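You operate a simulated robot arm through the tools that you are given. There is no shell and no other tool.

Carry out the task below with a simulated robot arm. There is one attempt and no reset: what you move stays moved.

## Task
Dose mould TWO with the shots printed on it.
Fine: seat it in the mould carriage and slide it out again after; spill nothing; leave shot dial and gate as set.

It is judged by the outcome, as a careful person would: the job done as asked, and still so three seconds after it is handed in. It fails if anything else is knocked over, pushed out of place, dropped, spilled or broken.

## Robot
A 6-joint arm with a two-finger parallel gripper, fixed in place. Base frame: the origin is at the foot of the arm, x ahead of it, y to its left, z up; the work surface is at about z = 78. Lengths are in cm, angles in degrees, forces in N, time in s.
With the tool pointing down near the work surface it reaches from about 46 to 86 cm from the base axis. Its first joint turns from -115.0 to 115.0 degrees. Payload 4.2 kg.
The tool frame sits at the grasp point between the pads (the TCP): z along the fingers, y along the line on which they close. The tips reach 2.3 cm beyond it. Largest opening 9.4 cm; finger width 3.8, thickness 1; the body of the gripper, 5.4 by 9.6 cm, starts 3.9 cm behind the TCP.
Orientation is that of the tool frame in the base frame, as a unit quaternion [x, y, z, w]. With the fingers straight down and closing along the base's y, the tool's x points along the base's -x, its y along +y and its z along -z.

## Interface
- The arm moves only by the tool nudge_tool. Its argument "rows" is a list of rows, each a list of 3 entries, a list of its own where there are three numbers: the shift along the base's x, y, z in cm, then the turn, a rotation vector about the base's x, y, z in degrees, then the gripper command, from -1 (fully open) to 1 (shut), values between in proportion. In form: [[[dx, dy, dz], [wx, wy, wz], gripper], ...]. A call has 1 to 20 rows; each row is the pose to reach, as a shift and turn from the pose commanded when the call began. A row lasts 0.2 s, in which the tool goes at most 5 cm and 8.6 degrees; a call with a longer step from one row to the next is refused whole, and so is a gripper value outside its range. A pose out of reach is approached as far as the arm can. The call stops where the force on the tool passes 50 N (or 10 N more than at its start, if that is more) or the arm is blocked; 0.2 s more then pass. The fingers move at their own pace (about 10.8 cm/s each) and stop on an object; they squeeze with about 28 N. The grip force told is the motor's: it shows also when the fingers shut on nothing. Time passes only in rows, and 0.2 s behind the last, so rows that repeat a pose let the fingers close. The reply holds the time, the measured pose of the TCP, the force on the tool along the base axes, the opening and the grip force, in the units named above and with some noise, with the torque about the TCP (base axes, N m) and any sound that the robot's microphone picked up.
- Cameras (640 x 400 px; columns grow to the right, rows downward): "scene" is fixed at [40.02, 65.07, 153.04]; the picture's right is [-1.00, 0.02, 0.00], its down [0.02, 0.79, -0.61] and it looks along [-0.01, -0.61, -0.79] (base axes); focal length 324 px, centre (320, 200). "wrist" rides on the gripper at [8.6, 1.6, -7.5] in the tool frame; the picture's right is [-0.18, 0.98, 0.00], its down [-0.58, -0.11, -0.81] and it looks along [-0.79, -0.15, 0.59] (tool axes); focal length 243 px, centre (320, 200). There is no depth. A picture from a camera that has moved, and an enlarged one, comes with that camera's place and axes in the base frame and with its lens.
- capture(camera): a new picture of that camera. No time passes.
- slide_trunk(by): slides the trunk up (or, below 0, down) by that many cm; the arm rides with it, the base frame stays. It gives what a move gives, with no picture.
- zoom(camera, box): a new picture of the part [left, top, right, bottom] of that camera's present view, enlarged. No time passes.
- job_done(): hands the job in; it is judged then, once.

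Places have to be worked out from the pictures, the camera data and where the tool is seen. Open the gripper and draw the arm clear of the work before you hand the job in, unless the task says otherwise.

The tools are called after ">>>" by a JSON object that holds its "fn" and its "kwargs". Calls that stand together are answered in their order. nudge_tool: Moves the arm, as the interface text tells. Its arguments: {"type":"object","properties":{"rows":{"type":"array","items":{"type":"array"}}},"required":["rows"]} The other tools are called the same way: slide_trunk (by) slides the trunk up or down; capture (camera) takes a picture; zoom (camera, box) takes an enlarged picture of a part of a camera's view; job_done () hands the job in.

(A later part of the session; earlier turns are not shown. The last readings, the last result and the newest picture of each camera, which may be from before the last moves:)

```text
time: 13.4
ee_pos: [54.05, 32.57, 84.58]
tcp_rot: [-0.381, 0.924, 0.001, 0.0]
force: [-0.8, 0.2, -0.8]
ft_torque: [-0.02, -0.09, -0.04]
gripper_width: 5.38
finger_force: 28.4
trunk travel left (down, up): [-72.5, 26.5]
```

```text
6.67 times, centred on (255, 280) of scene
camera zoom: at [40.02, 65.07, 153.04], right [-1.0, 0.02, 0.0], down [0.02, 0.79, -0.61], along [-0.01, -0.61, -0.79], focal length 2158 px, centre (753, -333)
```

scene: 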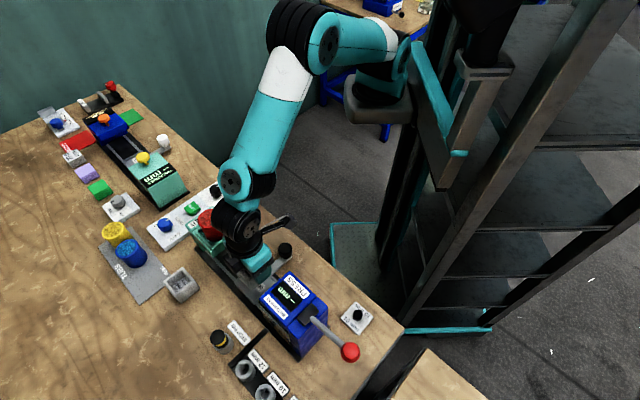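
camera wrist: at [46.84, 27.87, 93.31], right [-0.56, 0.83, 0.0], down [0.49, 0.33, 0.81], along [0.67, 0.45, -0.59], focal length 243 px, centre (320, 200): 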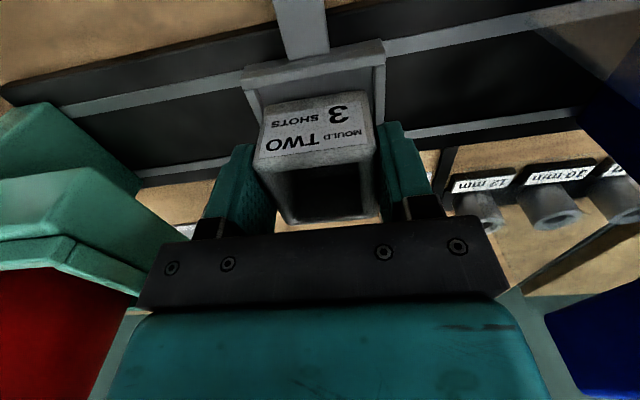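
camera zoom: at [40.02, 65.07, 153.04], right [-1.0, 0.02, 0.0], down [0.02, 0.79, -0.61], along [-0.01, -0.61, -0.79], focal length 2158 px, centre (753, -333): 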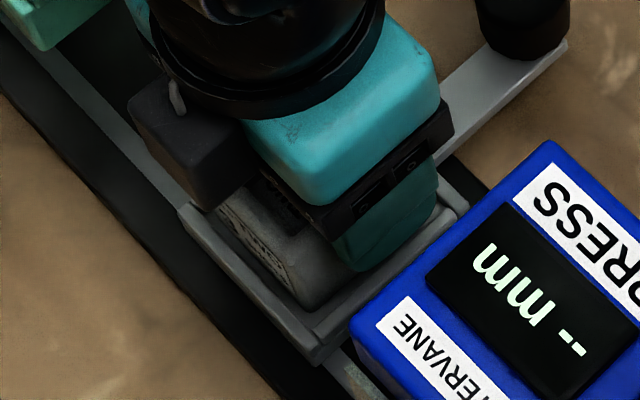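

There are gaps on all the visible sides and no contact yet. A tiny shift toward the press side will centre it, and then I'll keep lowering slowly until it touches the tray floor.

>>> {"fn": "nudge_tool", "kwargs": {"rows": [[[-0.08, 0.08, 0], [0, 0, 0], 1], [[-0.08, 0.08, -0.2], [0, 0, 0], 1], [[-0.08, 0.08, -0.4], [0, 0, 0], 1], [[-0.08, 0.08, -0.4], [0, 0, 0], 1]]}}

>>> {"fn": "zoom", "kwargs": {"camera": "wrist", "box": [220, 0, 420, 130]}}

>>> {"fn": "zoom", "kwargs": {"camera": "scene", "box": [220, 250, 290, 310]}}

```text
time: 14.4
ee_pos: [53.9, 32.72, 84.47]
tcp_rot: [-0.381, 0.925, 0.002, 0.001]
force: [0.8, -0.3, 17.4]
ft_torque: [-0.12, -0.07, -0.02]
gripper_width: 5.35
finger_force: 28.4
trunk travel left (down, up): [-72.5, 26.5]
```

```text
3.08 times, centred on (320, 65) of wrist
camera zoom: at [46.64, 27.8, 91.91], right [-0.56, 0.83, 0.0], down [0.49, 0.33, 0.81], along [0.67, 0.46, -0.59], focal length 746 px, centre (320, 615)
```

zoom: 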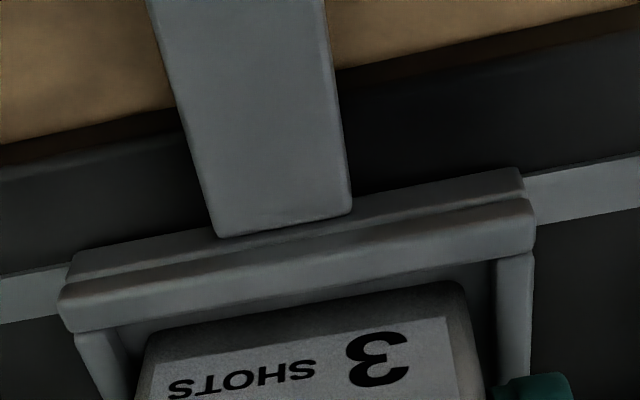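

```text
6.67 times, centred on (255, 280) of scene
camera zoom: at [40.02, 65.07, 153.04], right [-1.0, 0.02, 0.0], down [0.02, 0.79, -0.61], along [-0.01, -0.61, -0.79], focal length 2158 px, centre (753, -333)
```

zoom: 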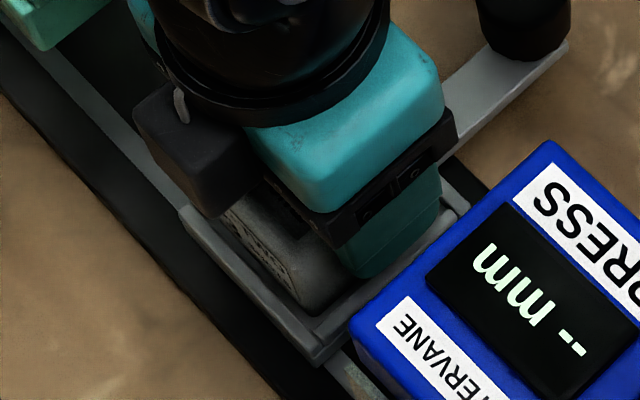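

The arm met about 17 N of contact with the mould inside the walls on all visible sides, so it is on the tray floor. I'll release with a small opening, then rise straight up.

>>> {"fn": "nudge_tool", "kwargs": {"rows": [[[0, 0, 0.1], [0, 0, 0], 0.2], [[0, 0, 0.1], [0, 0, 0], -0.3], [[0, 0, 0.1], [0, 0, 0], -0.5], [[0, 0, 0.1], [0, 0, 0], -0.5], [[0, 0, 1.5], [0, 0, 0], -0.5], [[0, 0, 4], [0, 0, 0], -0.5], [[0, 0, 8], [0, 0, 0], -0.5], [[0, 0, 12], [0, 0, 0], -0.5], [[0, 0, 12], [0, 0, 0], -0.5]]}}

>>> {"fn": "capture", "kwargs": {"camera": "wrist"}}

>>> {"fn": "zoom", "kwargs": {"camera": "scene", "box": [220, 230, 320, 310]}}

>>> {"fn": "zoom", "kwargs": {"camera": "wrist", "box": [240, 0, 400, 110]}}

```text
time: 16.4
ee_pos: [53.82, 32.7, 96.28]
tcp_rot: [-0.381, 0.925, 0.0, -0.002]
force: [0.4, -0.4, -0.4]
ft_torque: [0.01, -0.02, -0.02]
gripper_width: 7.06
finger_force: 0.1
trunk travel left (down, up): [-72.5, 26.5]
```

```text
taken
camera wrist: at [46.49, 27.8, 103.82], right [-0.56, 0.83, 0.0], down [0.49, 0.33, 0.81], along [0.67, 0.45, -0.59], focal length 243 px, centre (320, 200)
```

wrist: 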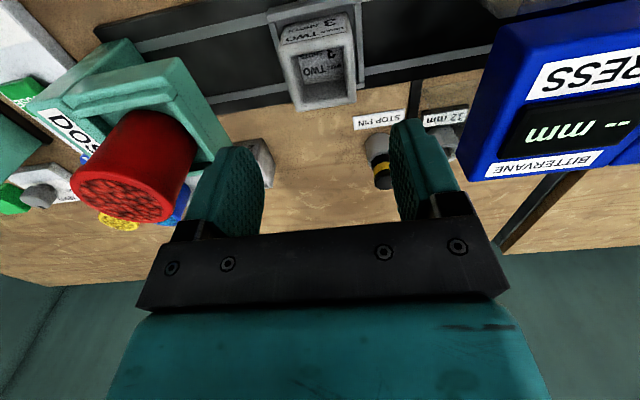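

```text
5.00 times, centred on (270, 270) of scene
camera zoom: at [40.02, 65.07, 153.04], right [-1.0, 0.02, 0.0], down [0.02, 0.79, -0.61], along [-0.01, -0.61, -0.79], focal length 1618 px, centre (570, -150)
```

zoom: 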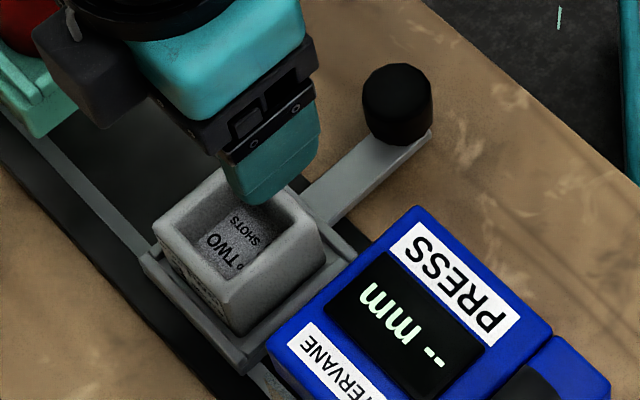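

```text
3.64 times, centred on (320, 55) of wrist
camera zoom: at [46.49, 27.8, 103.82], right [-0.56, 0.83, 0.0], down [0.49, 0.33, 0.81], along [0.67, 0.45, -0.59], focal length 882 px, centre (320, 727)
```

zoom: 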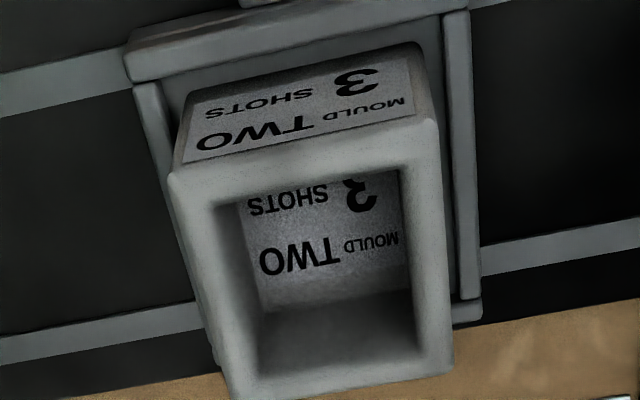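

Mould TWO sits centred inside all four tray walls and level. Next is the carriage knob, at about (47.9, 26.5); I'll hover above it and refine its location.

>>> {"fn": "nudge_tool", "kwargs": {"rows": [[[-2, -2, 0], [0, 0, 0], -0.5], [[-4, -4, 0], [0, 0, 0], -0.5], [[-6, -6.2, -1], [0, 0, 0], -0.5], [[-6, -6.2, -3], [0, 0, 0], -0.5], [[-6, -6.2, -3], [0, 0, 0], -0.5]]}}

>>> {"fn": "capture", "kwargs": {"camera": "wrist"}}

>>> {"fn": "zoom", "kwargs": {"camera": "wrist", "box": [240, 0, 400, 110]}}

>>> {"fn": "capture", "kwargs": {"camera": "scene"}}

>>> {"fn": "zoom", "kwargs": {"camera": "scene", "box": [185, 190, 315, 310]}}

```text
time: 17.6
ee_pos: [47.73, 26.6, 93.26]
tcp_rot: [-0.382, 0.924, 0.0, 0.0]
force: [-1.0, 0.1, -0.7]
ft_torque: [0.0, 0.02, 0.01]
gripper_width: 7.07
finger_force: 0.1
trunk travel left (down, up): [-72.5, 26.5]
```

```text
taken
camera wrist: at [40.48, 21.62, 100.72], right [-0.56, 0.83, 0.0], down [0.49, 0.33, 0.81], along [0.67, 0.45, -0.59], focal length 243 px, centre (320, 200)
```

wrist: 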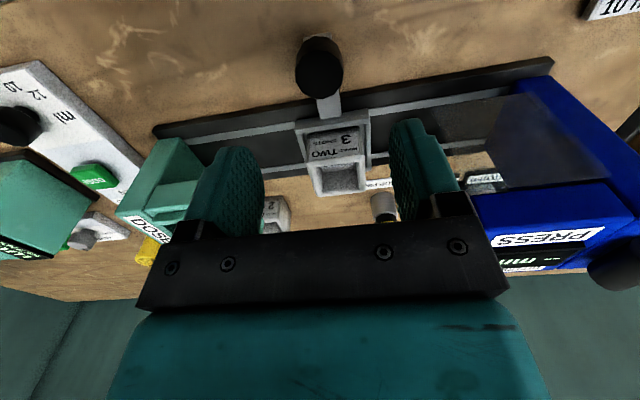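

```text
3.64 times, centred on (320, 55) of wrist
camera zoom: at [40.48, 21.62, 100.72], right [-0.56, 0.83, 0.0], down [0.49, 0.33, 0.81], along [0.67, 0.45, -0.59], focal length 882 px, centre (320, 727)
```

zoom: 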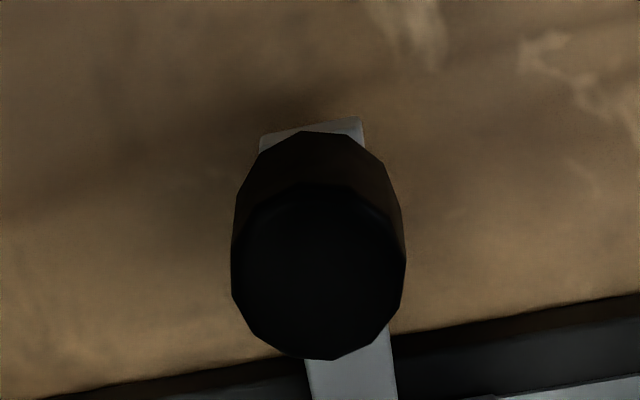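

```text
taken
```

scene: 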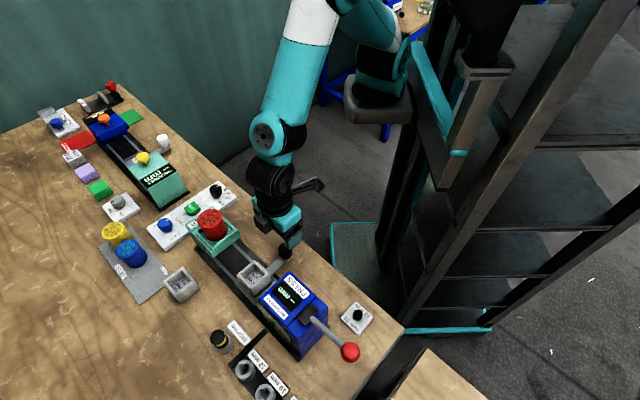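

```text
3.33 times, centred on (250, 250) of scene
camera zoom: at [40.02, 65.07, 153.04], right [-1.0, 0.02, 0.0], down [0.02, 0.79, -0.61], along [-0.01, -0.61, -0.79], focal length 1079 px, centre (553, 33)
```

zoom: 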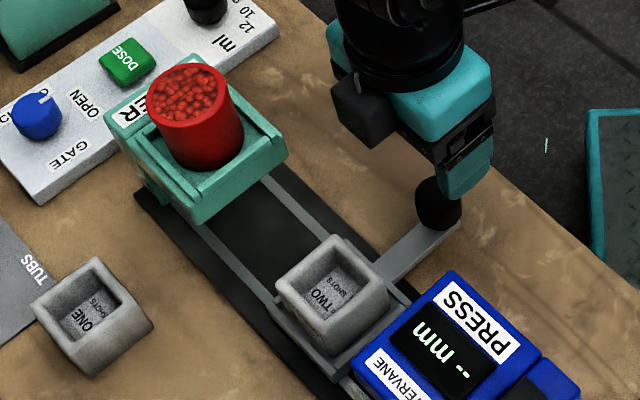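

The knob measures about (47.6, 26.25), 3.1 cm in diameter with its top near z 84. Since the arm will pass near the tub while sliding, I'll first check how the wrist is arranged.

>>> {"fn": "zoom", "kwargs": {"camera": "scene", "box": [190, 90, 350, 270]}}

>>> {"fn": "nudge_tool", "kwargs": {"rows": [[[-0.1, -0.3, -2.5], [0, 0, 0], -0.5], [[-0.1, -0.3, -5], [0, 0, 0], -0.5], [[-0.1, -0.3, -7.5], [0, 0, 0], -0.5], [[-0.1, -0.3, -9], [0, 0, 0], -0.5], [[-0.1, -0.3, -9.9], [0, 0, 0], -0.5], [[-0.1, -0.3, -9.9], [0, 0, 0], -0.5]]}}

>>> {"fn": "zoom", "kwargs": {"camera": "scene", "box": [190, 90, 350, 270]}}

>>> {"fn": "capture", "kwargs": {"camera": "wrist"}}

```text
2.22 times, centred on (270, 180) of scene
camera zoom: at [40.02, 65.07, 153.04], right [-1.0, 0.02, 0.0], down [0.02, 0.79, -0.61], along [-0.01, -0.61, -0.79], focal length 719 px, centre (431, 244)
```

zoom: 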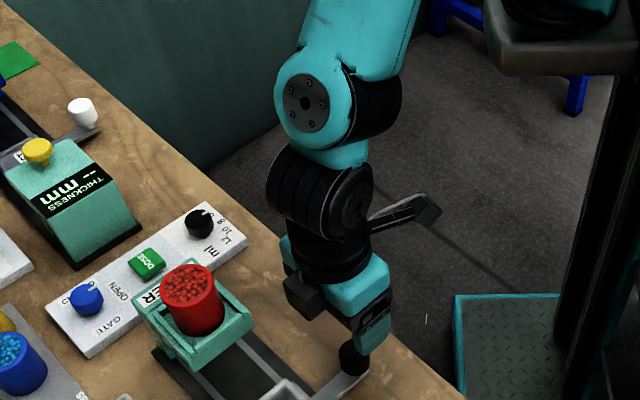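

```text
time: 19.0
ee_pos: [47.92, 26.18, 83.39]
tcp_rot: [-0.382, 0.924, 0.002, 0.0]
force: [-1.0, -0.5, 0.1]
ft_torque: [-0.01, -0.01, 0.04]
gripper_width: 7.07
finger_force: 0.1
trunk travel left (down, up): [-72.5, 26.5]
```

```text
2.22 times, centred on (270, 180) of scene
camera zoom: at [40.02, 65.07, 153.04], right [-1.0, 0.02, 0.0], down [0.02, 0.79, -0.61], along [-0.01, -0.61, -0.79], focal length 719 px, centre (431, 244)
```

zoom: 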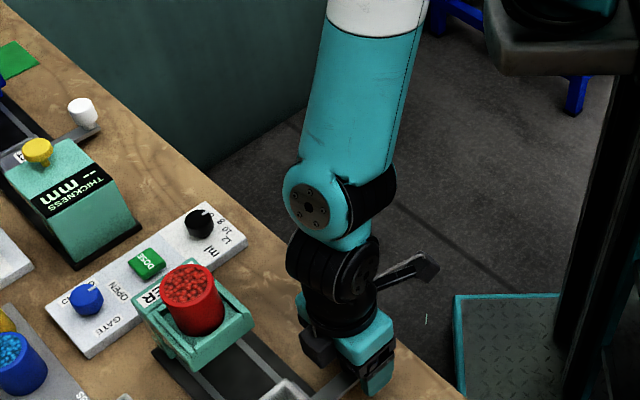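

```text
taken
camera wrist: at [40.58, 21.16, 90.87], right [-0.56, 0.83, 0.0], down [0.49, 0.33, 0.81], along [0.67, 0.45, -0.59], focal length 243 px, centre (320, 200)
```

wrist: 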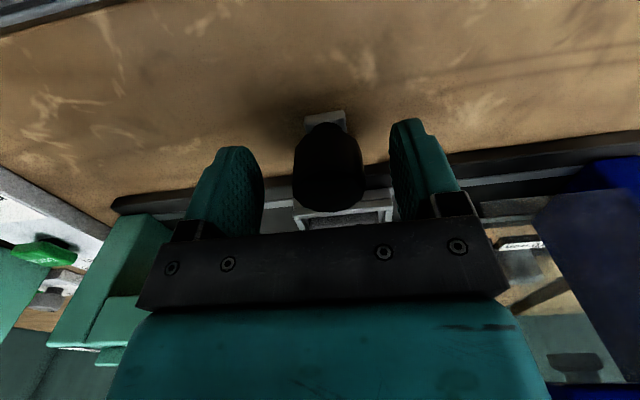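

The knob sits between the fingers. To give the wrist more room from the tub later, I'll grip slightly higher and 0.6 cm nearer the robot, then close.

>>> {"fn": "nudge_tool", "kwargs": {"rows": [[[-0.6, -0.6, 0.8], [0, 0, 0], -0.5], [[-0.6, -0.6, 0.8], [0, 0, 0], -0.5], [[-0.6, -0.6, 0.8], [0, 0, 0], 0], [[-0.6, -0.6, 0.8], [0, 0, 0], 0.3], [[-0.6, -0.6, 0.8], [0, 0, 0], 1], [[-0.6, -0.6, 0.8], [0, 0, 0], 1], [[-0.6, -0.6, 0.8], [0, 0, 0], 1]]}}

>>> {"fn": "capture", "kwargs": {"camera": "wrist"}}

>>> {"fn": "zoom", "kwargs": {"camera": "scene", "box": [185, 190, 315, 310]}}

```text
time: 20.6
ee_pos: [47.3, 25.47, 84.24]
tcp_rot: [-0.382, 0.924, 0.001, 0.0]
force: [-3.6, 1.4, -1.7]
ft_torque: [-0.22, -0.32, 0.18]
gripper_width: 3.37
finger_force: 44.7
trunk travel left (down, up): [-72.5, 26.5]
```

```text
taken
camera wrist: at [39.99, 20.6, 91.72], right [-0.56, 0.83, 0.0], down [0.49, 0.33, 0.81], along [0.67, 0.45, -0.59], focal length 243 px, centre (320, 200)
```

wrist: 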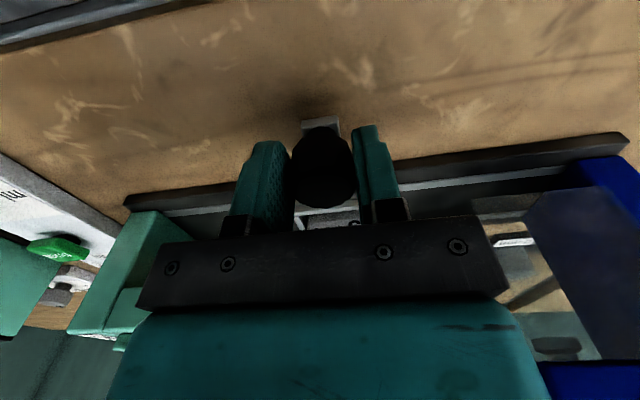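

```text
3.33 times, centred on (250, 250) of scene
camera zoom: at [40.02, 65.07, 153.04], right [-1.0, 0.02, 0.0], down [0.02, 0.79, -0.61], along [-0.01, -0.61, -0.79], focal length 1079 px, centre (553, 33)
```

zoom: 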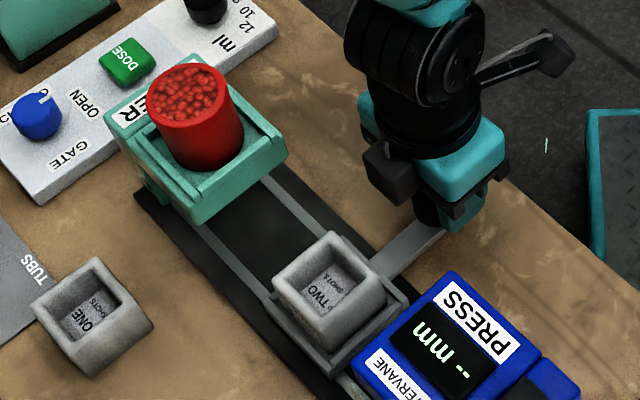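

The knob is gripped (3.37 cm). I'll slide the carriage 3 cm toward the doser slowly to test the rail direction and side forces.

>>> {"fn": "nudge_tool", "kwargs": {"rows": [[[0.2, -0.2, 0], [0, 0, 0], 1], [[0.6, -0.6, 0], [0, 0, 0], 1], [[1.1, -1.1, 0], [0, 0, 0], 1], [[1.6, -1.6, 0], [0, 0, 0], 1], [[2.0, -2.0, 0], [0, 0, 0], 1], [[2.2, -2.2, 0], [0, 0, 0], 1], [[2.2, -2.2, 0], [0, 0, 0], 1]]}}

>>> {"fn": "zoom", "kwargs": {"camera": "scene", "box": [185, 190, 315, 310]}}

```text
time: 22.2
ee_pos: [49.55, 23.41, 84.17]
tcp_rot: [-0.382, 0.924, 0.001, 0.0]
force: [1.6, 2.1, 17.6]
ft_torque: [-0.84, 0.23, -0.15]
gripper_width: 3.4
finger_force: 45.0
trunk travel left (down, up): [-72.5, 26.5]
```

```text
3.33 times, centred on (250, 250) of scene
camera zoom: at [40.02, 65.07, 153.04], right [-1.0, 0.02, 0.0], down [0.02, 0.79, -0.61], along [-0.01, -0.61, -0.79], focal length 1079 px, centre (553, 33)
```

zoom: 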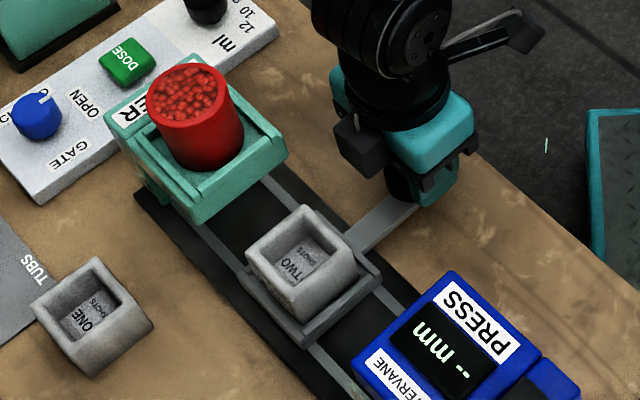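

The carriage slides freely with the mould seated and almost no side force. There is a little vertical load, so I'll raise 1 mm and continue about 4.5 cm.

>>> {"fn": "nudge_tool", "kwargs": {"rows": [[[0.2, -0.2, 0.1], [0, 0, 0], 1], [[0.7, -0.7, 0.1], [0, 0, 0], 1], [[1.2, -1.2, 0.1], [0, 0, 0], 1], [[1.8, -1.8, 0.1], [0, 0, 0], 1], [[2.4, -2.4, 0.1], [0, 0, 0], 1], [[2.9, -2.9, 0.1], [0, 0, 0], 1], [[3.2, -3.2, 0.1], [0, 0, 0], 1], [[3.2, -3.2, 0.1], [0, 0, 0], 1]]}}

>>> {"fn": "zoom", "kwargs": {"camera": "scene", "box": [185, 170, 315, 290]}}

>>> {"fn": "capture", "kwargs": {"camera": "wrist"}}

```text
time: 24.0
ee_pos: [52.65, 20.09, 84.23]
tcp_rot: [-0.382, 0.924, 0.001, -0.001]
force: [3.8, 4.5, -1.6]
ft_torque: [-0.97, 0.23, -0.03]
gripper_width: 3.4
finger_force: 45.2
trunk travel left (down, up): [-72.5, 26.5]
```

```text
3.33 times, centred on (250, 230) of scene
camera zoom: at [40.02, 65.07, 153.04], right [-1.0, 0.02, 0.0], down [0.02, 0.79, -0.61], along [-0.01, -0.61, -0.79], focal length 1079 px, centre (553, 100)
```

zoom: 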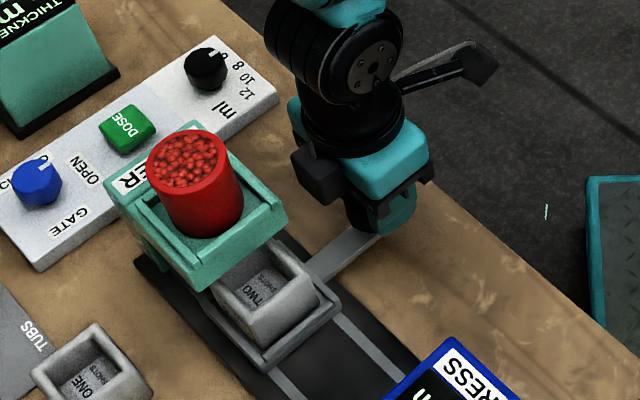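

```text
taken
camera wrist: at [45.36, 15.22, 91.71], right [-0.56, 0.83, 0.0], down [0.49, 0.33, 0.81], along [0.67, 0.45, -0.59], focal length 243 px, centre (320, 200)
```

wrist: 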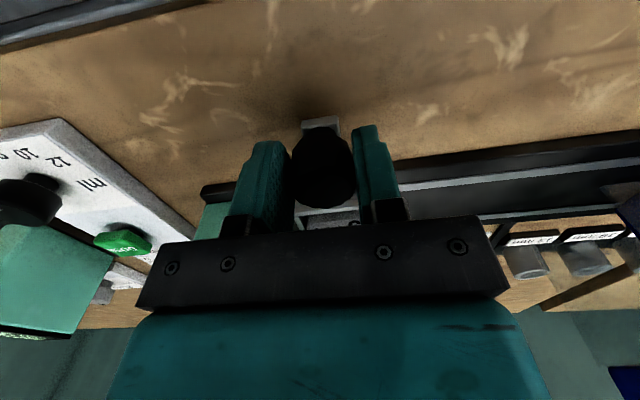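

There is good clearance and the mould is starting to go under the head. I'll continue 3.5 cm.

>>> {"fn": "nudge_tool", "kwargs": {"rows": [[[0.2, -0.2, 0], [0, 0, 0], 1], [[0.7, -0.7, 0], [0, 0, 0], 1], [[1.2, -1.2, 0], [0, 0, 0], 1], [[1.7, -1.7, 0], [0, 0, 0], 1], [[2.2, -2.2, 0], [0, 0, 0], 1], [[2.5, -2.5, 0], [0, 0, 0], 1], [[2.5, -2.5, 0], [0, 0, 0], 1]]}}

>>> {"fn": "zoom", "kwargs": {"camera": "scene", "box": [185, 170, 315, 290]}}

```text
time: 25.6
ee_pos: [55.06, 17.69, 84.21]
tcp_rot: [-0.382, 0.924, 0.001, 0.0]
force: [0.0, -1.7, 1.2]
ft_torque: [-0.32, -0.22, -0.02]
gripper_width: 3.38
finger_force: 45.0
trunk travel left (down, up): [-72.5, 26.5]
```

```text
3.33 times, centred on (250, 230) of scene
camera zoom: at [40.02, 65.07, 153.04], right [-1.0, 0.02, 0.0], down [0.02, 0.79, -0.61], along [-0.01, -0.61, -0.79], focal length 1079 px, centre (553, 100)
```

zoom: 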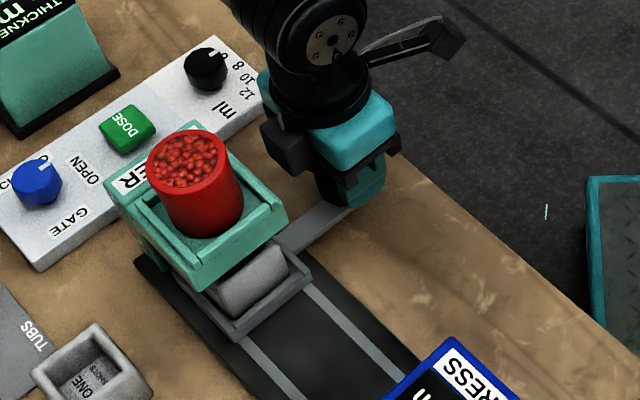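

About 2 cm likely remain. I'll go on in small steps and watch the force for the end stop.

>>> {"fn": "nudge_tool", "kwargs": {"rows": [[[0.2, -0.2, 0], [0, 0, 0], 1], [[0.5, -0.5, 0], [0, 0, 0], 1], [[0.8, -0.8, 0], [0, 0, 0], 1], [[1.0, -1.0, 0], [0, 0, 0], 1], [[1.2, -1.2, 0], [0, 0, 0], 1], [[1.2, -1.2, 0], [0, 0, 0], 1]]}}

>>> {"fn": "zoom", "kwargs": {"camera": "scene", "box": [185, 170, 315, 290]}}

```text
time: 26.6
ee_pos: [55.59, 17.26, 84.2]
tcp_rot: [-0.388, 0.922, 0.01, -0.003]
force: [-14.1, 22.5, -3.3]
ft_torque: [-0.3, -0.21, 0.14]
gripper_width: 3.39
finger_force: 44.9
trunk travel left (down, up): [-72.5, 26.5]
stopped in row 5: the force on the tool passed its limit at 53 N (the readings are from after the stop); the commanded pose is now the measured one
```

```text
3.33 times, centred on (250, 230) of scene
camera zoom: at [40.02, 65.07, 153.04], right [-1.0, 0.02, 0.0], down [0.02, 0.79, -0.61], along [-0.01, -0.61, -0.79], focal length 1079 px, centre (553, 100)
```

zoom: 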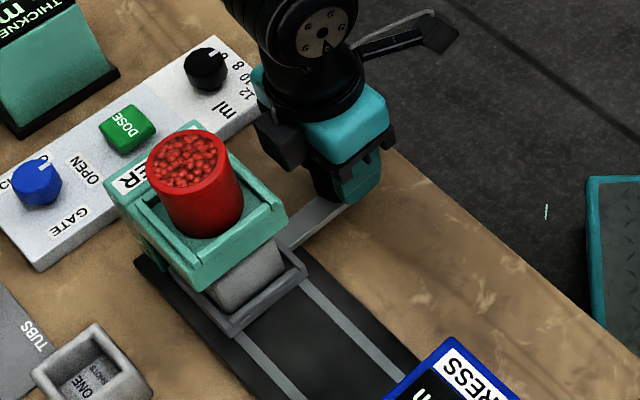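

The carriage stopped at about 11.7 cm of travel with the resistance straight along the rail, which looks like the end stop. I'll check from both cameras that nothing else is blocking it.

>>> {"fn": "capture", "kwargs": {"camera": "wrist"}}

>>> {"fn": "zoom", "kwargs": {"camera": "scene", "box": [195, 205, 265, 275]}}

>>> {"fn": "zoom", "kwargs": {"camera": "scene", "box": [200, 110, 320, 250]}}

```text
taken
camera wrist: at [48.42, 12.12, 91.7], right [-0.57, 0.82, 0.02], down [0.49, 0.33, 0.81], along [0.65, 0.47, -0.59], focal length 243 px, centre (320, 200)
```

wrist: 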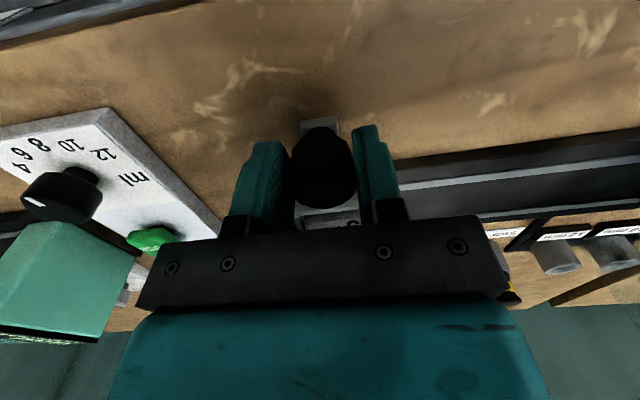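

```text
5.71 times, centred on (230, 240) of scene
camera zoom: at [40.02, 65.07, 153.04], right [-1.0, 0.02, 0.0], down [0.02, 0.79, -0.61], along [-0.01, -0.61, -0.79], focal length 1850 px, centre (834, -29)
```

zoom: 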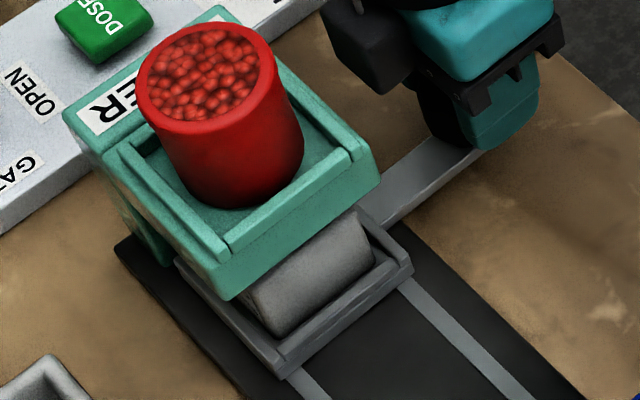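

```text
2.86 times, centred on (260, 180) of scene
camera zoom: at [40.02, 65.07, 153.04], right [-1.0, 0.02, 0.0], down [0.02, 0.79, -0.61], along [-0.01, -0.61, -0.79], focal length 925 px, centre (491, 257)
```

zoom: 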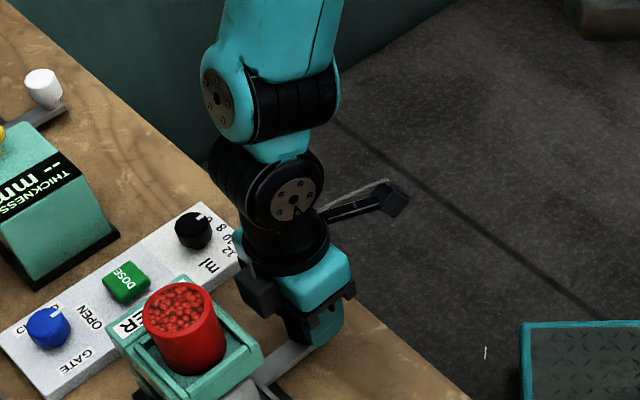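

I'll zoom further into the gap between the mould and the tray's press-side wall, to be sure the mould itself didn't catch under the head.

>>> {"fn": "zoom", "kwargs": {"camera": "scene", "box": [212, 238, 252, 272]}}

>>> {"fn": "zoom", "kwargs": {"camera": "wrist", "box": [270, 110, 390, 230]}}

```text
11.76 times, centred on (232, 255) of scene
camera zoom: at [40.02, 65.07, 153.04], right [-1.0, 0.02, 0.0], down [0.02, 0.79, -0.61], along [-0.01, -0.61, -0.79], focal length 3808 px, centre (1355, -447)
```

zoom: 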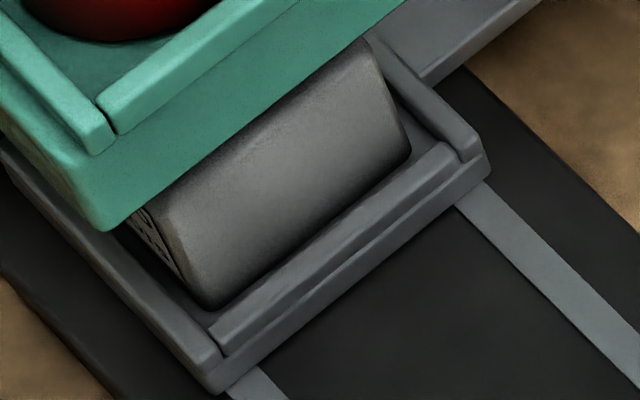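

```text
3.33 times, centred on (330, 170) of wrist
camera zoom: at [48.42, 12.12, 91.7], right [-0.57, 0.82, 0.02], down [0.49, 0.33, 0.81], along [0.65, 0.47, -0.59], focal length 809 px, centre (287, 300)
```

zoom: 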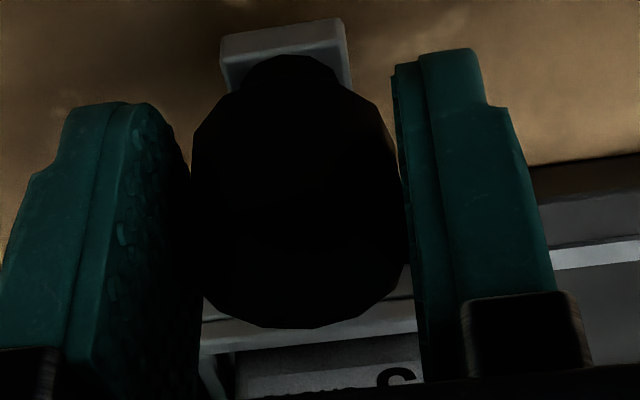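

The mould still has clearance in the tray, so it isn't caught. I'll make one more gentle 0.3 cm push to confirm that this is the hard stop.

>>> {"fn": "nudge_tool", "kwargs": {"rows": [[[0.1, -0.1, 0], [0, 0, 0], 1], [[0.2, -0.2, 0], [0, 0, 0], 1], [[0.3, -0.3, 0], [0, 0, 0], 1], [[0.3, -0.3, 0], [0, 0, 0], 1]]}}

>>> {"fn": "zoom", "kwargs": {"camera": "scene", "box": [195, 205, 265, 275]}}

```text
time: 27.6
ee_pos: [55.63, 17.22, 84.23]
tcp_rot: [-0.39, 0.921, 0.012, -0.005]
force: [-31.5, 38.8, 1.3]
ft_torque: [-0.95, 0.28, 0.21]
gripper_width: 3.41
finger_force: 45.0
trunk travel left (down, up): [-72.5, 26.5]
```

```text
5.71 times, centred on (230, 240) of scene
camera zoom: at [40.02, 65.07, 153.04], right [-1.0, 0.02, 0.0], down [0.02, 0.79, -0.61], along [-0.01, -0.61, -0.79], focal length 1850 px, centre (834, -29)
```

zoom: 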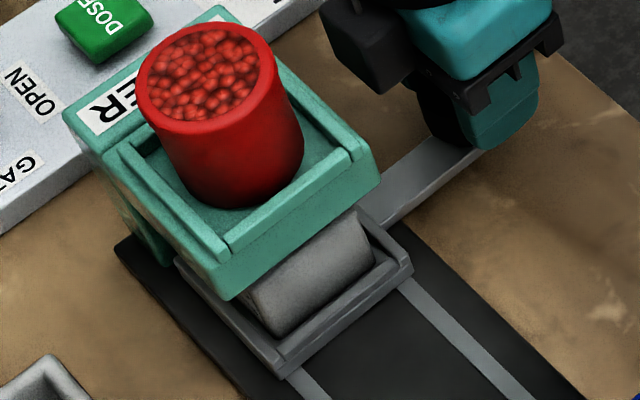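

That's the hard end stop: 50 N and no further motion. I'll relax the push, open the fingers and rise clear of the knob.

>>> {"fn": "nudge_tool", "kwargs": {"rows": [[[-0.25, 0.25, 0], [0, 0, 0], 1], [[-0.25, 0.25, 0], [0, 0, 0], 1], [[-0.25, 0.25, 0], [0, 0, 0], 0], [[-0.25, 0.25, 0], [0, 0, 0], -0.5], [[-0.25, 0.25, 0], [0, 0, 0], -0.5], [[-0.25, 0.25, 2], [0, 0, 0], -0.5], [[-0.25, 0.25, 5], [0, 0, 0], -0.5], [[-0.25, 0.25, 9], [0, 0, 0], -0.5], [[-0.25, 0.25, 13.5], [0, 0, 0], -0.5], [[-0.25, 0.25, 13.5], [0, 0, 0], -0.5]]}}

>>> {"fn": "capture", "kwargs": {"camera": "scene"}}

>>> {"fn": "zoom", "kwargs": {"camera": "scene", "box": [195, 205, 265, 275]}}

>>> {"fn": "capture", "kwargs": {"camera": "wrist"}}

```text
time: 29.8
ee_pos: [55.66, 16.94, 97.67]
tcp_rot: [-0.386, 0.922, 0.007, -0.002]
force: [-0.2, -0.4, 0.3]
ft_torque: [0.0, -0.02, 0.05]
gripper_width: 7.07
finger_force: 0.0
trunk travel left (down, up): [-72.5, 26.5]
```

```text
taken
```

scene: 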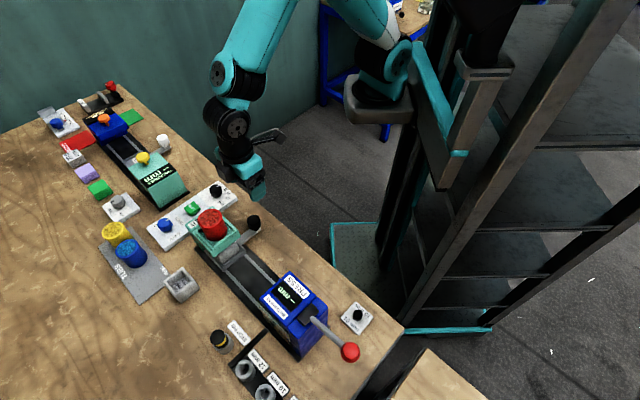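

```text
5.71 times, centred on (230, 240) of scene
camera zoom: at [40.02, 65.07, 153.04], right [-1.0, 0.02, 0.0], down [0.02, 0.79, -0.61], along [-0.01, -0.61, -0.79], focal length 1850 px, centre (834, -29)
```

zoom: 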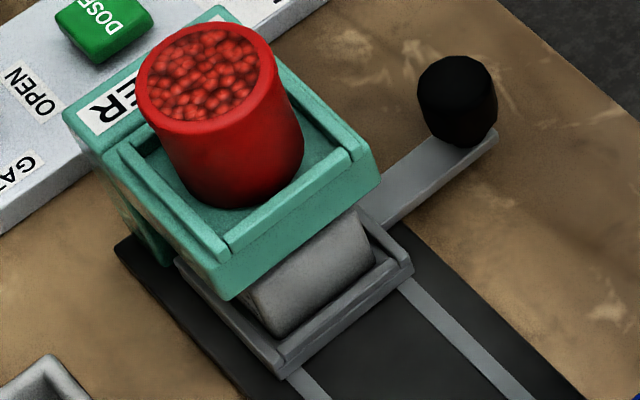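

```text
taken
camera wrist: at [48.46, 11.81, 105.23], right [-0.57, 0.82, 0.01], down [0.49, 0.33, 0.8], along [0.66, 0.47, -0.59], focal length 243 px, centre (320, 200)
```

wrist: 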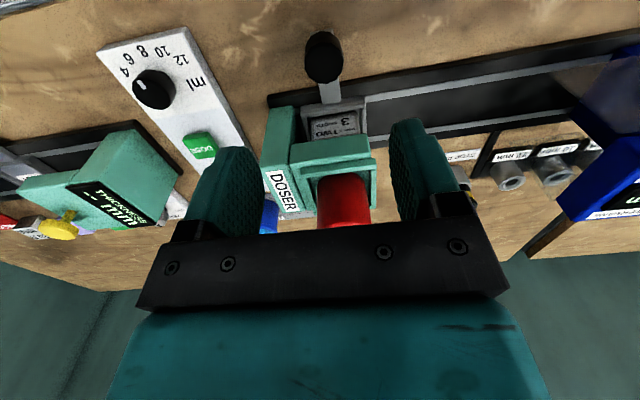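

The carriage stays home under the head, with the mould aligned beneath it. I'll close the fingers and route around the robot side of the doser to hover above the DOSE button, near (74, 11.7).

>>> {"fn": "nudge_tool", "kwargs": {"rows": [[[2, -4, 0.3], [0, 0, 0], 0], [[4.3, -8, 0.3], [0, 0, 0], 1], [[7.5, -8.5, 0.3], [0, 0, 0], 1], [[11, -7.8, 0.3], [0, 0, 0], 1], [[14.5, -6.5, -1], [0, 0, 0], 1], [[17.5, -5.5, -3], [0, 0, 0], 1], [[17.5, -5.5, -4], [0, 0, 0], 1], [[17.5, -5.5, -4], [0, 0, 0], 1]]}}

>>> {"fn": "capture", "kwargs": {"camera": "wrist"}}

>>> {"fn": "capture", "kwargs": {"camera": "scene"}}

```text
time: 31.6
ee_pos: [73.2, 11.59, 93.81]
tcp_rot: [-0.385, 0.923, 0.006, -0.003]
force: [0.0, -0.9, 1.0]
ft_torque: [0.01, 0.0, 0.02]
gripper_width: 0.0
finger_force: 28.3
trunk travel left (down, up): [-72.5, 26.5]
```

```text
taken
camera wrist: at [65.93, 6.47, 101.31], right [-0.57, 0.82, 0.01], down [0.49, 0.33, 0.8], along [0.66, 0.47, -0.59], focal length 243 px, centre (320, 200)
```

wrist: 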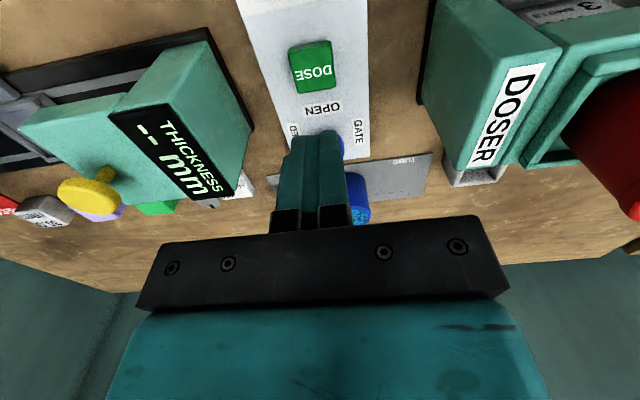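

```text
taken
```

scene: 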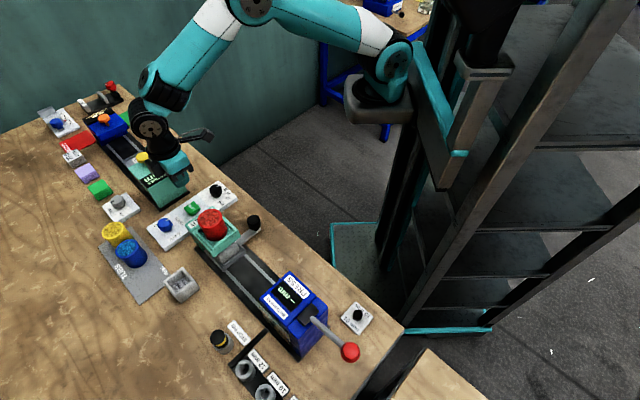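

The DOSE button is at about (73.9, 11.7), top near z 81.2, and the thickness gauge is close on one side. I'll aim about 0.5 cm toward the doser side of the button for clearance and descend partway to check.

>>> {"fn": "nudge_tool", "kwargs": {"rows": [[[0.2, 0.4, -1.5], [0, 0, 0], 1], [[0.3, 0.5, -4], [0, 0, 0], 1], [[0.3, 0.5, -6.5], [0, 0, 0], 1], [[0.3, 0.5, -6.5], [0, 0, 0], 1]]}}

>>> {"fn": "capture", "kwargs": {"camera": "wrist"}}

>>> {"fn": "zoom", "kwargs": {"camera": "scene", "box": [110, 120, 270, 240]}}

```text
time: 32.6
ee_pos: [73.41, 12.05, 87.1]
tcp_rot: [-0.385, 0.923, 0.006, -0.003]
force: [0.3, -0.8, -0.1]
ft_torque: [0.0, -0.02, 0.0]
gripper_width: 0.01
finger_force: 27.7
trunk travel left (down, up): [-72.5, 26.5]
```

```text
taken
camera wrist: at [66.24, 6.81, 94.65], right [-0.57, 0.82, 0.01], down [0.49, 0.33, 0.8], along [0.66, 0.47, -0.59], focal length 243 px, centre (320, 200)
```

wrist: 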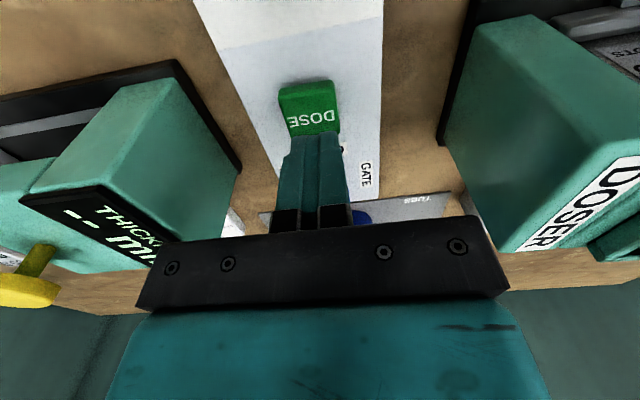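

```text
3.33 times, centred on (190, 180) of scene
camera zoom: at [40.02, 65.07, 153.04], right [-1.0, 0.02, 0.0], down [0.02, 0.79, -0.61], along [-0.01, -0.61, -0.79], focal length 1079 px, centre (753, 267)
```

zoom: 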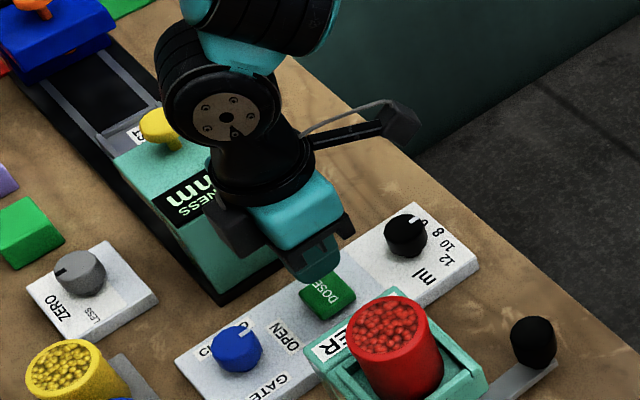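

The gauge side has about 2 cm of clearance and the tip is lined up over the button. I'll descend slowly towards contact and watch the force and any sound.

>>> {"fn": "nudge_tool", "kwargs": {"rows": [[[0.2, -0.1, -1], [0, 0, 0], 1], [[0.2, -0.1, -2], [0, 0, 0], 1], [[0.2, -0.1, -2.4], [0, 0, 0], 1], [[0.2, -0.1, -2.4], [0, 0, 0], 1]]}}

>>> {"fn": "zoom", "kwargs": {"camera": "scene", "box": [150, 160, 230, 230]}}

>>> {"fn": "zoom", "kwargs": {"camera": "wrist", "box": [240, 70, 400, 180]}}

```text
time: 33.6
ee_pos: [73.64, 11.93, 84.8]
tcp_rot: [-0.386, 0.922, 0.006, -0.002]
force: [0.7, 0.2, -0.9]
ft_torque: [0.03, -0.01, -0.03]
gripper_width: 0.0
finger_force: 27.7
trunk travel left (down, up): [-72.5, 26.5]
```

```text
5.71 times, centred on (190, 195) of scene
camera zoom: at [40.02, 65.07, 153.04], right [-1.0, 0.02, 0.0], down [0.02, 0.79, -0.61], along [-0.01, -0.61, -0.79], focal length 1850 px, centre (1063, 229)
```

zoom: 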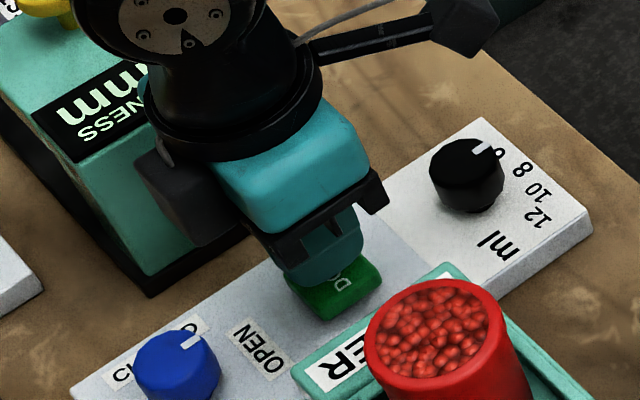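

```text
3.64 times, centred on (320, 125) of wrist
camera zoom: at [66.58, 6.69, 92.27], right [-0.57, 0.82, 0.01], down [0.49, 0.33, 0.8], along [0.66, 0.47, -0.59], focal length 882 px, centre (320, 473)
```

zoom: 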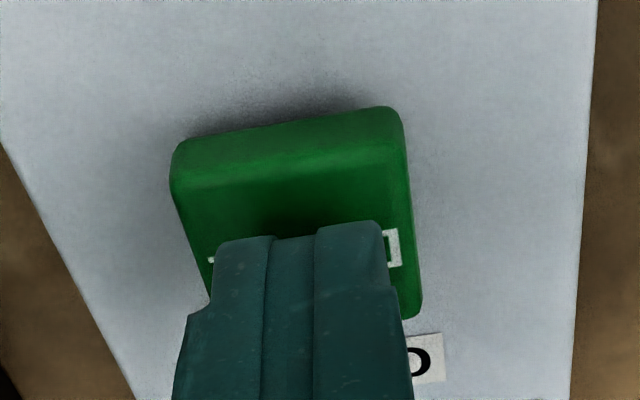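

The tips are at z 82.5, centred over the button's top face. I'll continue down in small steps to find contact.

>>> {"fn": "nudge_tool", "kwargs": {"rows": [[[0, 0, -0.2], [0, 0, 0], 1], [[0, 0, -0.4], [0, 0, 0], 1], [[0, 0, -0.6], [0, 0, 0], 1], [[0, 0, -0.6], [0, 0, 0], 1]]}}

```text
time: 34.6
ee_pos: [73.82, 11.88, 84.2]
tcp_rot: [-0.386, 0.923, 0.005, -0.003]
force: [0.6, -0.3, -0.4]
ft_torque: [0.0, 0.01, -0.05]
gripper_width: 0.01
finger_force: 27.6
trunk travel left (down, up): [-72.5, 26.5]
```

No contact yet with the tips at about 81.9, so I'll keep stepping down.

>>> {"fn": "nudge_tool", "kwargs": {"rows": [[[0, 0, -0.15], [0, 0, 0], 1], [[0, 0, -0.3], [0, 0, 0], 1], [[0, 0, -0.45], [0, 0, 0], 1], [[0, 0, -0.45], [0, 0, 0], 1]]}}

>>> {"fn": "zoom", "kwargs": {"camera": "wrist", "box": [240, 70, 400, 180]}}

```text
time: 35.6
ee_pos: [73.91, 11.87, 83.73]
tcp_rot: [-0.386, 0.923, 0.005, -0.003]
force: [-1.0, -0.9, 2.0]
ft_torque: [-0.02, -0.02, -0.03]
gripper_width: 0.0
finger_force: 27.9
trunk travel left (down, up): [-72.5, 26.5]
```

```text
3.64 times, centred on (320, 125) of wrist
camera zoom: at [66.6, 6.75, 91.27], right [-0.57, 0.82, 0.01], down [0.49, 0.33, 0.8], along [0.66, 0.47, -0.59], focal length 882 px, centre (320, 473)
```

zoom: 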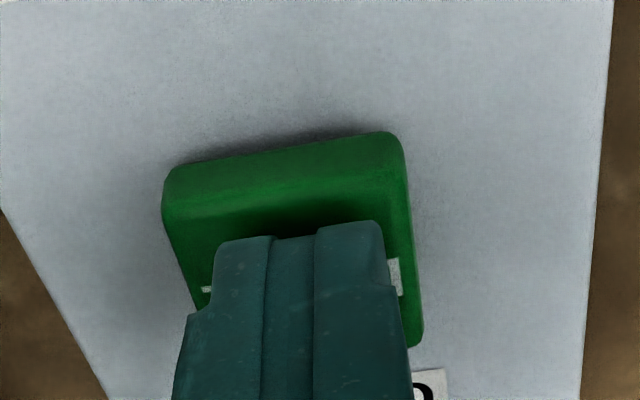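

The force is starting to show (about 2 N), so contact is near. I'll press further in 1 mm steps, looking for a click.

>>> {"fn": "nudge_tool", "kwargs": {"rows": [[[0, 0, -0.1], [0, 0, 0], 1], [[0, 0, -0.2], [0, 0, 0], 1], [[0, 0, -0.3], [0, 0, 0], 1], [[0, 0, -0.3], [0, 0, 0], 1]]}}

>>> {"fn": "zoom", "kwargs": {"camera": "wrist", "box": [240, 70, 400, 180]}}

```text
time: 36.6
ee_pos: [73.91, 11.89, 83.43]
tcp_rot: [-0.386, 0.922, 0.007, -0.002]
force: [1.4, -0.2, 2.5]
ft_torque: [-0.02, -0.05, 0.03]
gripper_width: 0.01
finger_force: 28.2
trunk travel left (down, up): [-72.5, 26.5]
heard: click
```

```text
3.64 times, centred on (320, 125) of wrist
camera zoom: at [66.58, 6.76, 90.96], right [-0.57, 0.82, 0.01], down [0.49, 0.33, 0.8], along [0.66, 0.47, -0.59], focal length 882 px, centre (320, 473)
```

zoom: 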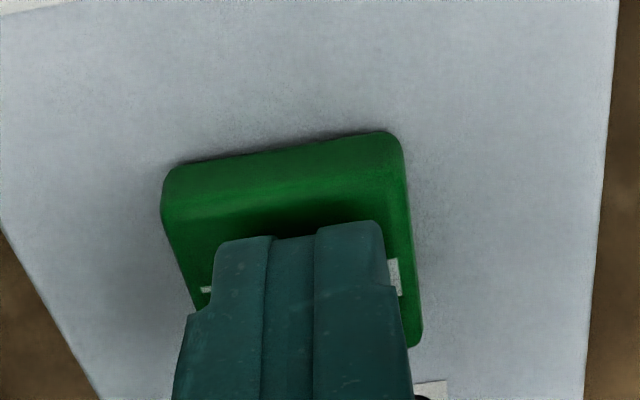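

I heard a click: press one. I'll raise 1.2 cm so the button resets, wait a moment, and listen and look at the doser.

>>> {"fn": "nudge_tool", "kwargs": {"rows": [[[0, 0, 0.3], [0, 0, 0], 1], [[0, 0, 0.7], [0, 0, 0], 1], [[0, 0, 1.2], [0, 0, 0], 1], [[0, 0, 1.2], [0, 0, 0], 1], [[0, 0, 1.2], [0, 0, 0], 1], [[0, 0, 1.2], [0, 0, 0], 1], [[0, 0, 1.2], [0, 0, 0], 1], [[0, 0, 1.2], [0, 0, 0], 1], [[0, 0, 1.2], [0, 0, 0], 1], [[0, 0, 1.2], [0, 0, 0], 1]]}}

>>> {"fn": "zoom", "kwargs": {"camera": "scene", "box": [185, 195, 265, 275]}}

>>> {"fn": "zoom", "kwargs": {"camera": "wrist", "box": [240, 70, 400, 180]}}

>>> {"fn": "capture", "kwargs": {"camera": "wrist"}}

```text
time: 38.8
ee_pos: [73.9, 11.84, 84.62]
tcp_rot: [-0.386, 0.922, 0.007, -0.003]
force: [0.2, -0.4, 0.3]
ft_torque: [-0.01, 0.01, 0.01]
gripper_width: 0.0
finger_force: 28.1
trunk travel left (down, up): [-72.5, 26.5]
```

```text
5.00 times, centred on (225, 235) of scene
camera zoom: at [40.02, 65.07, 153.04], right [-1.0, 0.02, 0.0], down [0.02, 0.79, -0.61], along [-0.01, -0.61, -0.79], focal length 1618 px, centre (795, 25)
```

zoom: 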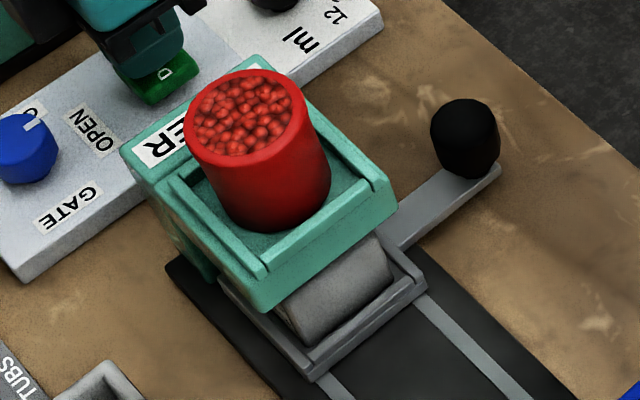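

```text
3.64 times, centred on (320, 125) of wrist
camera zoom: at [66.57, 6.76, 92.13], right [-0.57, 0.82, 0.01], down [0.49, 0.33, 0.8], along [0.66, 0.47, -0.59], focal length 882 px, centre (320, 473)
```

zoom: 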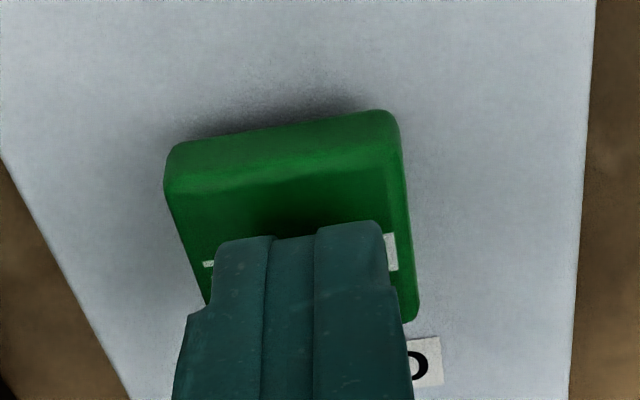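

```text
taken
camera wrist: at [66.57, 6.76, 92.13], right [-0.57, 0.82, 0.01], down [0.49, 0.33, 0.8], along [0.66, 0.47, -0.59], focal length 243 px, centre (320, 200)
```

wrist: 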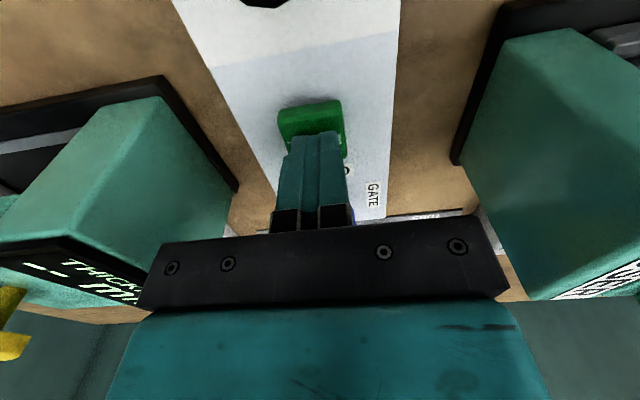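

The button has sprung back. I'll zoom in on the tub's pellet level, compare it across presses, and check the gate and dial are untouched.

>>> {"fn": "zoom", "kwargs": {"camera": "scene", "box": [195, 203, 230, 238]}}

>>> {"fn": "zoom", "kwargs": {"camera": "scene", "box": [212, 238, 252, 272]}}

```text
11.43 times, centred on (212, 220) of scene
camera zoom: at [40.02, 65.07, 153.04], right [-1.0, 0.02, 0.0], down [0.02, 0.79, -0.61], along [-0.01, -0.61, -0.79], focal length 3699 px, centre (1549, -34)
```

zoom: 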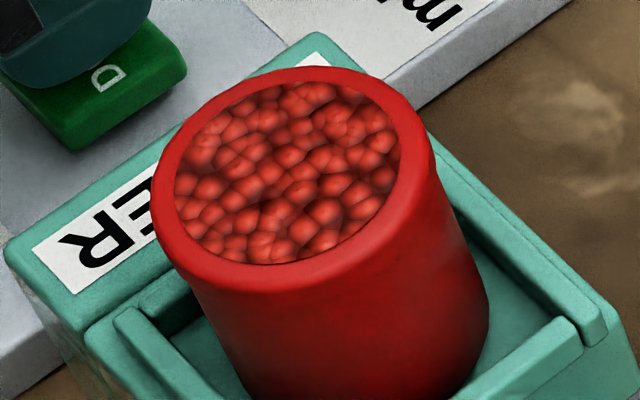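

```text
11.76 times, centred on (232, 255) of scene
camera zoom: at [40.02, 65.07, 153.04], right [-1.0, 0.02, 0.0], down [0.02, 0.79, -0.61], along [-0.01, -0.61, -0.79], focal length 3808 px, centre (1355, -447)
```

zoom: 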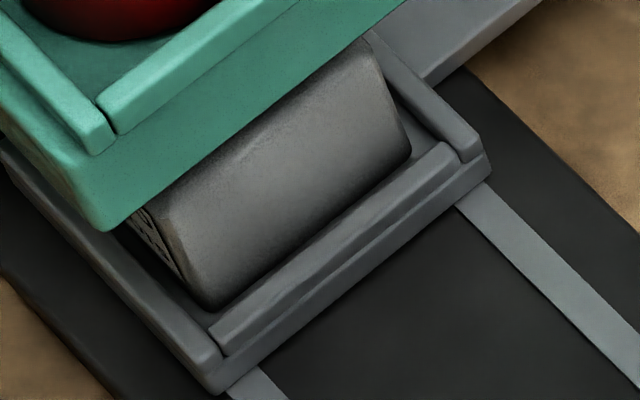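

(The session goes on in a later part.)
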